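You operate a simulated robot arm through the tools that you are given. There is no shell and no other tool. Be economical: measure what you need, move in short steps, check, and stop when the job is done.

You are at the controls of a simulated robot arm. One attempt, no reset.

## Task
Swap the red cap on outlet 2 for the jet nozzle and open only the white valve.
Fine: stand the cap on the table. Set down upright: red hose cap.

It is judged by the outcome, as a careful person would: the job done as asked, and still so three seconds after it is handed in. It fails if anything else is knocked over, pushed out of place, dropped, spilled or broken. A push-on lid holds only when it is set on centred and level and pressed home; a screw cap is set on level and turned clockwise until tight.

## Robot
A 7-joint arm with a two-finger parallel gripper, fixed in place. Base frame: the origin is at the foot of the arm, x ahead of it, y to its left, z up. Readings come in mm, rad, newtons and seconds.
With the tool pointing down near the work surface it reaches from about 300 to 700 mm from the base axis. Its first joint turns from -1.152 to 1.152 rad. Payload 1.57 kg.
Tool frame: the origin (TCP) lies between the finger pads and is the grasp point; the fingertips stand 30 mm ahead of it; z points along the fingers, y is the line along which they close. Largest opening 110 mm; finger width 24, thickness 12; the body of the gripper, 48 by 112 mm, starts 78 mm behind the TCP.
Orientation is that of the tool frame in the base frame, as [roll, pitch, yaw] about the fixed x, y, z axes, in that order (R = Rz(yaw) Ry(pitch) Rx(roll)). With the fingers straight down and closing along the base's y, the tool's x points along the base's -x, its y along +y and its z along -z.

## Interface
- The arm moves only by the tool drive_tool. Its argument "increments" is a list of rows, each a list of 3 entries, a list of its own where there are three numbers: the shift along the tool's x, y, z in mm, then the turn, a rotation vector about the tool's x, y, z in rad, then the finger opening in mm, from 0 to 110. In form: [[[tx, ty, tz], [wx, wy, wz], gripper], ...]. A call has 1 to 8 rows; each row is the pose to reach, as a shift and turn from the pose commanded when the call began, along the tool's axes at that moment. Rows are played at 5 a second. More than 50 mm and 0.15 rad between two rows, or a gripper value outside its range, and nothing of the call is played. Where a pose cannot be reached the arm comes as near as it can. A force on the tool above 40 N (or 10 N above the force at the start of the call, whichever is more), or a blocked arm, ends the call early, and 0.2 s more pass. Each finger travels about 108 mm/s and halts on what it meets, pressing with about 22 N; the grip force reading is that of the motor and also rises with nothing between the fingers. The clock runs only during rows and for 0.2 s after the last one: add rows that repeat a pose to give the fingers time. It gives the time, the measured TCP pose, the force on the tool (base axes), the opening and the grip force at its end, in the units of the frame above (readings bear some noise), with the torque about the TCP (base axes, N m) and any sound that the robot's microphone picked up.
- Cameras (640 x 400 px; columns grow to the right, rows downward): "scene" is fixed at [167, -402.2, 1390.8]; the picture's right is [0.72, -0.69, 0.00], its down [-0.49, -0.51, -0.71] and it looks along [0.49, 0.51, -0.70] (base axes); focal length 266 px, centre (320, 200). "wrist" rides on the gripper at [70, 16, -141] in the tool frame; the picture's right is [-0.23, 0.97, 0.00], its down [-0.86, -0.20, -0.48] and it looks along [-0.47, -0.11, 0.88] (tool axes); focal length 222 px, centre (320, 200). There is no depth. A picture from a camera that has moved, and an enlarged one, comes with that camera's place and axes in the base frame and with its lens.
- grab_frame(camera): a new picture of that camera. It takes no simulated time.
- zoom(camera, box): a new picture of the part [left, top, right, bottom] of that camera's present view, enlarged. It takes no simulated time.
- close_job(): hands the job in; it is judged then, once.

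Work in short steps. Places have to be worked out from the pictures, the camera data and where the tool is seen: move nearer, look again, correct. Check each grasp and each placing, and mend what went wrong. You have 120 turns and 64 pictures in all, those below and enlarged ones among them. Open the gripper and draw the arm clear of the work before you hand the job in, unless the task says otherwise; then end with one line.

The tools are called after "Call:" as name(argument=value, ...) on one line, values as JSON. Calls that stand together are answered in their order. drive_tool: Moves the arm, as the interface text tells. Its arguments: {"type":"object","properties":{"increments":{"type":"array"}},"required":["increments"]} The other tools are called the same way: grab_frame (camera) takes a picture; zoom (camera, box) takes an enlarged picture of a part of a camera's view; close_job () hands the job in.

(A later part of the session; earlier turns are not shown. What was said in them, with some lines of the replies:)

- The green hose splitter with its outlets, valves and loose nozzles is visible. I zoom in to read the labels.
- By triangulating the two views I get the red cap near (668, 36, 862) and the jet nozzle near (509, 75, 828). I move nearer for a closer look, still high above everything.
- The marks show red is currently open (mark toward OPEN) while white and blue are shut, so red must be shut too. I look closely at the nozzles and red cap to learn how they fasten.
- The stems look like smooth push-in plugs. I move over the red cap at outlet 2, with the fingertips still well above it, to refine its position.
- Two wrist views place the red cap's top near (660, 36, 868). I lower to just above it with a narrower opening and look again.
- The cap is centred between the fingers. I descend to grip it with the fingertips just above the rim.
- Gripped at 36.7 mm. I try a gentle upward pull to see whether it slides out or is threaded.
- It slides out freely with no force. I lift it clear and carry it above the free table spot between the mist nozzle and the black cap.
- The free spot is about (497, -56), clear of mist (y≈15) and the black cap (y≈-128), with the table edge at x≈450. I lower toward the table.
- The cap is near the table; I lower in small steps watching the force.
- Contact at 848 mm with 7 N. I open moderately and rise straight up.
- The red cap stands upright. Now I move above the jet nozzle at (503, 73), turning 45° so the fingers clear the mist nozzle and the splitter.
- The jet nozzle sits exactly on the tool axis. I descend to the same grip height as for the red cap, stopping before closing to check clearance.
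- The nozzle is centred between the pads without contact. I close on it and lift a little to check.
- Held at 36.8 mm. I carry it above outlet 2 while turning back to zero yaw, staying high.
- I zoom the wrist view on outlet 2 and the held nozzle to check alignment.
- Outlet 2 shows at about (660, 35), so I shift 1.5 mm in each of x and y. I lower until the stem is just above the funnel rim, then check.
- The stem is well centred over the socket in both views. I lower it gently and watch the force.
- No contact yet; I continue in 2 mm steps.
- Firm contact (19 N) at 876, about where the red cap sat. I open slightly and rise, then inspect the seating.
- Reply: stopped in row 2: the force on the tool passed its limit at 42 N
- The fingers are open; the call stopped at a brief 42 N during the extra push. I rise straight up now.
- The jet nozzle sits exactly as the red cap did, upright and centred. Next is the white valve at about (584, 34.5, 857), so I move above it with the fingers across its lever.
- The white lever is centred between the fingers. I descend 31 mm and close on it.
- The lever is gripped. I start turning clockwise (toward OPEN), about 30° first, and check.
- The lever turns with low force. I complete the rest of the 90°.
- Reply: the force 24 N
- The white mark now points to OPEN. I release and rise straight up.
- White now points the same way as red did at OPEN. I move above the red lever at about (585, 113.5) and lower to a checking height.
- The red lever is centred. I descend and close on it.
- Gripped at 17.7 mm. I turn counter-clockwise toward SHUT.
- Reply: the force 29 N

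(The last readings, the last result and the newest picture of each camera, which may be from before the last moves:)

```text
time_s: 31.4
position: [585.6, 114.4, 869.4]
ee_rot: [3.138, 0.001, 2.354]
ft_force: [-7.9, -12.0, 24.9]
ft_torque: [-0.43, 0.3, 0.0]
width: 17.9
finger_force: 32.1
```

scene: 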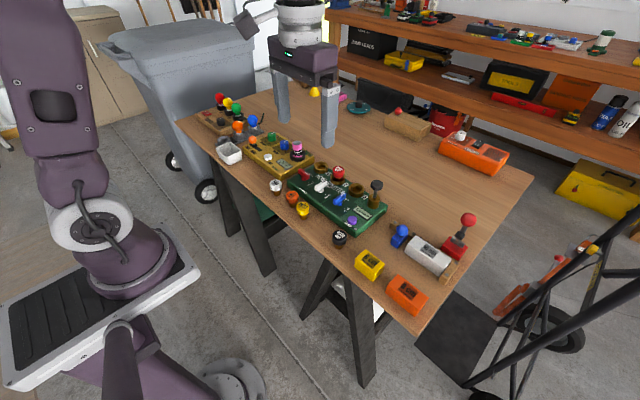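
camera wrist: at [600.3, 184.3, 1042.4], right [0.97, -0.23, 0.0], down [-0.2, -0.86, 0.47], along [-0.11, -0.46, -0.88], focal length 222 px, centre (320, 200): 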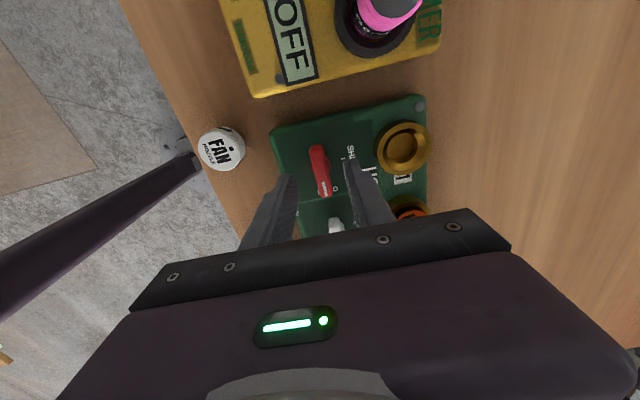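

Upward force of 25 N has built up, so I ease the tool up and back slightly while finishing the turn.

Call:
drive_tool(increments=[[[0, -0.6, -0.8], [0, 0, -0.13], 5], [[0, -0.6, -0.8], [0, 0, -0.26], 5], [[0, -0.6, -0.8], [0, 0, -0.39], 5], [[0, -0.6, -0.8], [0, 0, -0.52], 5], [[0, -0.6, -0.8], [0, 0, -0.65], 5], [[0, -0.6, -0.8], [0, 0, -0.79], 5]])

Call:
zoom(camera="scene", box=[265, 150, 355, 215])

```text
time_s: 32.8
position: [583.7, 113.0, 869.2]
ee_rot: [3.14, 0.001, -3.14]
ft_force: [-4.0, -25.1, -3.7]
ft_torque: [-0.86, 0.52, -0.06]
width: 17.6
finger_force: 31.7
```

```text
6.15 times, centred on (310, 182) of scene
camera zoom: at [166.9, -402.7, 1390.6], right [0.72, -0.69, 0.0], down [-0.49, -0.51, -0.71], along [0.49, 0.52, -0.7], focal length 1639 px, centre (382, 308)
```

zoom: 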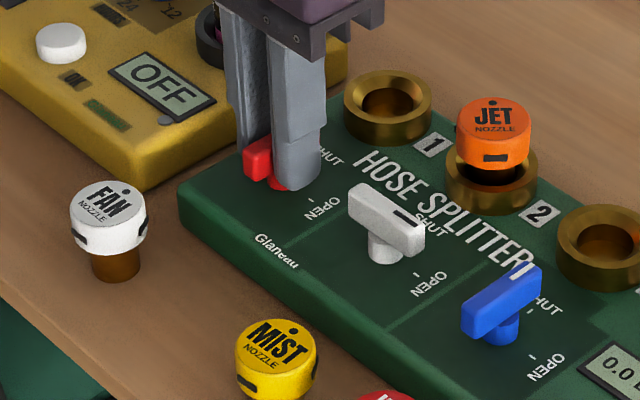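

Red is turned to SHUT. I relieve the side force by shifting slightly toward -y, then release and rise.

Call:
drive_tool(increments=[[[0, -1, 0], [0, 0, 0], 5], [[0, -1, 0], [0, 0, 0], 36], [[0, -1, 0], [0, 0, 0], 40], [[0, -1, -25], [0, 0, 0], 40], [[0, -1, -60], [0, 0, 0], 40], [[0, -1, -100], [0, 0, 0], 40]])

Call:
grab_frame(camera="wrist")

Call:
zoom(camera="scene", box=[265, 150, 375, 225])

```text
time_s: 34.2
position: [583.3, 113.8, 970.0]
ee_rot: [3.139, 0.003, -3.142]
ft_force: [-0.2, 0.0, -0.7]
ft_torque: [0.02, 0.0, 0.02]
width: 39.8
finger_force: 0.1
```

```text
20 pictures are left
camera wrist: at [512.3, 130.3, 1112.9], right [0.23, 0.97, 0.0], down [0.85, -0.2, 0.48], along [0.47, -0.11, -0.88], focal length 222 px, centre (320, 200)
```

wrist: 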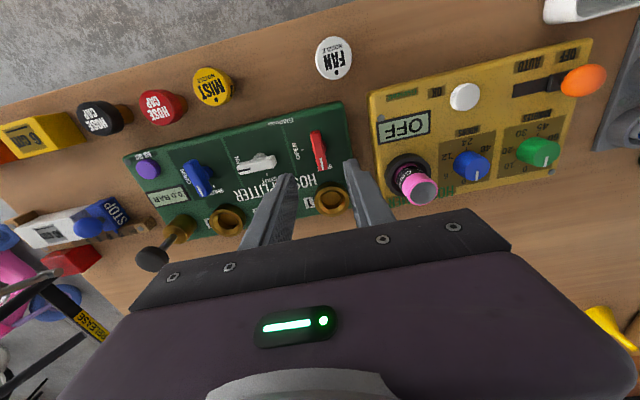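

```text
5.33 times, centred on (320, 188) of scene
camera zoom: at [167.0, -402.2, 1390.8], right [0.72, -0.69, 0.0], down [-0.49, -0.51, -0.71], along [0.49, 0.51, -0.7], focal length 1421 px, centre (320, 267)
```

zoom: 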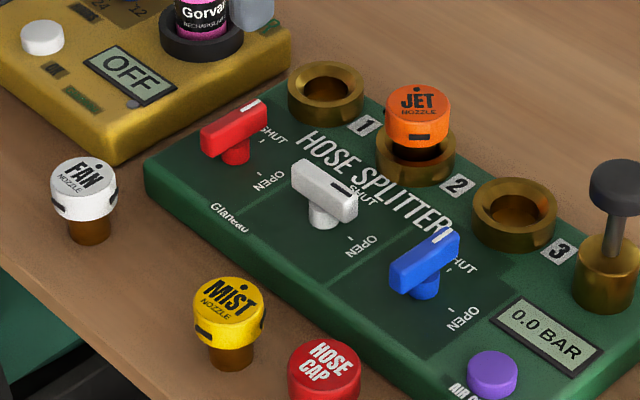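

Let me verify the lever angles from above by zooming the wrist view.

Call:
zoom(camera="wrist", box=[110, 90, 360, 250])

Call:
zoom(camera="scene", box=[275, 155, 345, 205])

```text
2.50 times, centred on (235, 170) of wrist
camera zoom: at [512.3, 130.3, 1112.9], right [0.23, 0.97, 0.0], down [0.85, -0.2, 0.48], along [0.47, -0.11, -0.88], focal length 555 px, centre (532, 275)
```

zoom: 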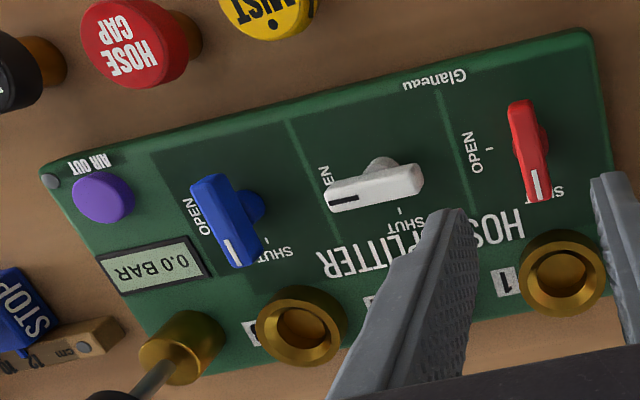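

```text
8.00 times, centred on (310, 180) of scene
camera zoom: at [167.0, -402.2, 1390.8], right [0.72, -0.69, 0.0], down [-0.49, -0.51, -0.71], along [0.49, 0.51, -0.7], focal length 2131 px, centre (400, 360)
```

zoom: 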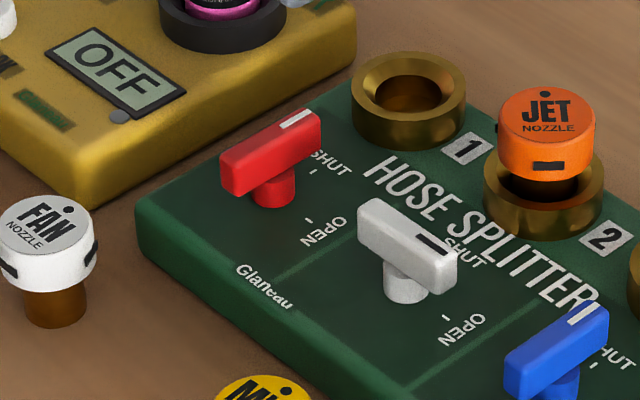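

Red and blue are shut, white is fully open, and the jet nozzle is seated. I draw the arm up and clear with the gripper open.

Call:
drive_tool(increments=[[[0, 0, -40], [0, 0, 0], 60], [[0, 0, -80], [0, 0, 0], 90], [[30, -20, -115], [0, 0, 0], 110], [[60, -40, -145], [0, 0, 0], 110], [[90, -60, -175], [0, 0, 0], 110], [[90, -60, -175], [0, 0, 0], 110]])

Call:
grab_frame(camera="scene")

Call:
zoom(camera="scene", box=[255, 145, 415, 255])

```text
refused: row 3 steps farther than a row can; nothing moved
```

```text
16 pictures are left
```

scene: 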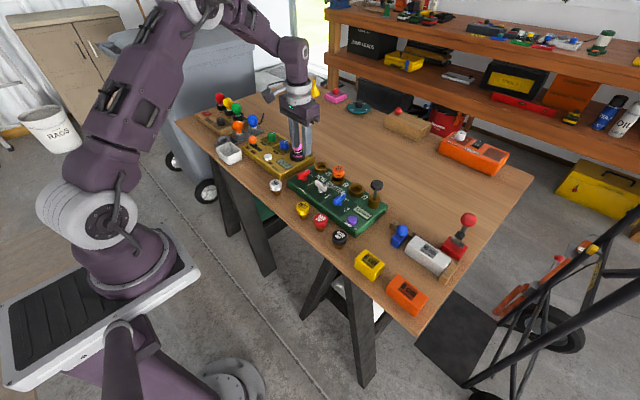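

```text
3.64 times, centred on (335, 200) of scene
camera zoom: at [167.0, -402.2, 1390.8], right [0.72, -0.69, 0.0], down [-0.49, -0.51, -0.71], along [0.49, 0.51, -0.7], focal length 969 px, centre (266, 200)
```

zoom: 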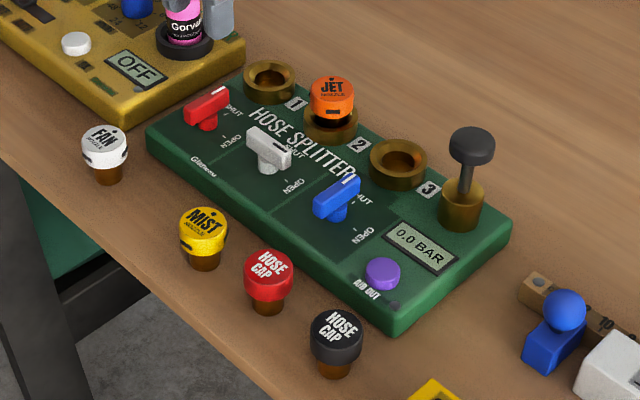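

One row stepped too far, so nothing moved. I repeat with smaller steps.

Call:
drive_tool(increments=[[[0, 0, -40], [0, 0, 0], 60], [[0, 0, -80], [0, 0, 0], 80], [[20, -10, -110], [0, 0, 0], 110], [[45, -20, -140], [0, 0, 0], 110], [[70, -30, -170], [0, 0, 0], 110], [[70, -30, -170], [0, 0, 0], 110]])

Call:
zoom(camera="scene", box=[195, 85, 415, 255])

```text
time_s: 35.6
position: [513.9, 84.2, 1141.4]
ee_rot: [3.139, 0.005, -3.141]
ft_force: [-0.1, 0.1, 0.4]
ft_torque: [-0.01, 0.0, 0.01]
width: 110.1
finger_force: 0.1
```

```text
2.35 times, centred on (305, 170) of scene
camera zoom: at [166.9, -402.2, 1390.8], right [0.72, -0.69, 0.0], down [-0.49, -0.51, -0.71], along [0.49, 0.51, -0.7], focal length 627 px, centre (355, 271)
```

zoom: 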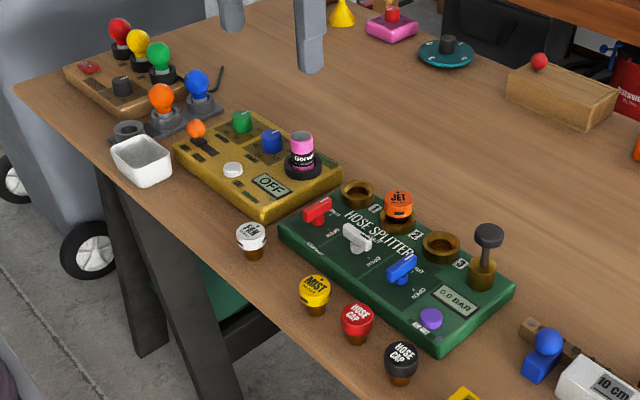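

Everything is upright and in place, the arm is clear and the gripper is open. I hand the job in.

Call:
close_job()

```text
The job is handed in.
```

The jet nozzle is seated in outlet 2, the red cap stands upright on the table, and only the white valve is open; red was open at the start, so I shut it.
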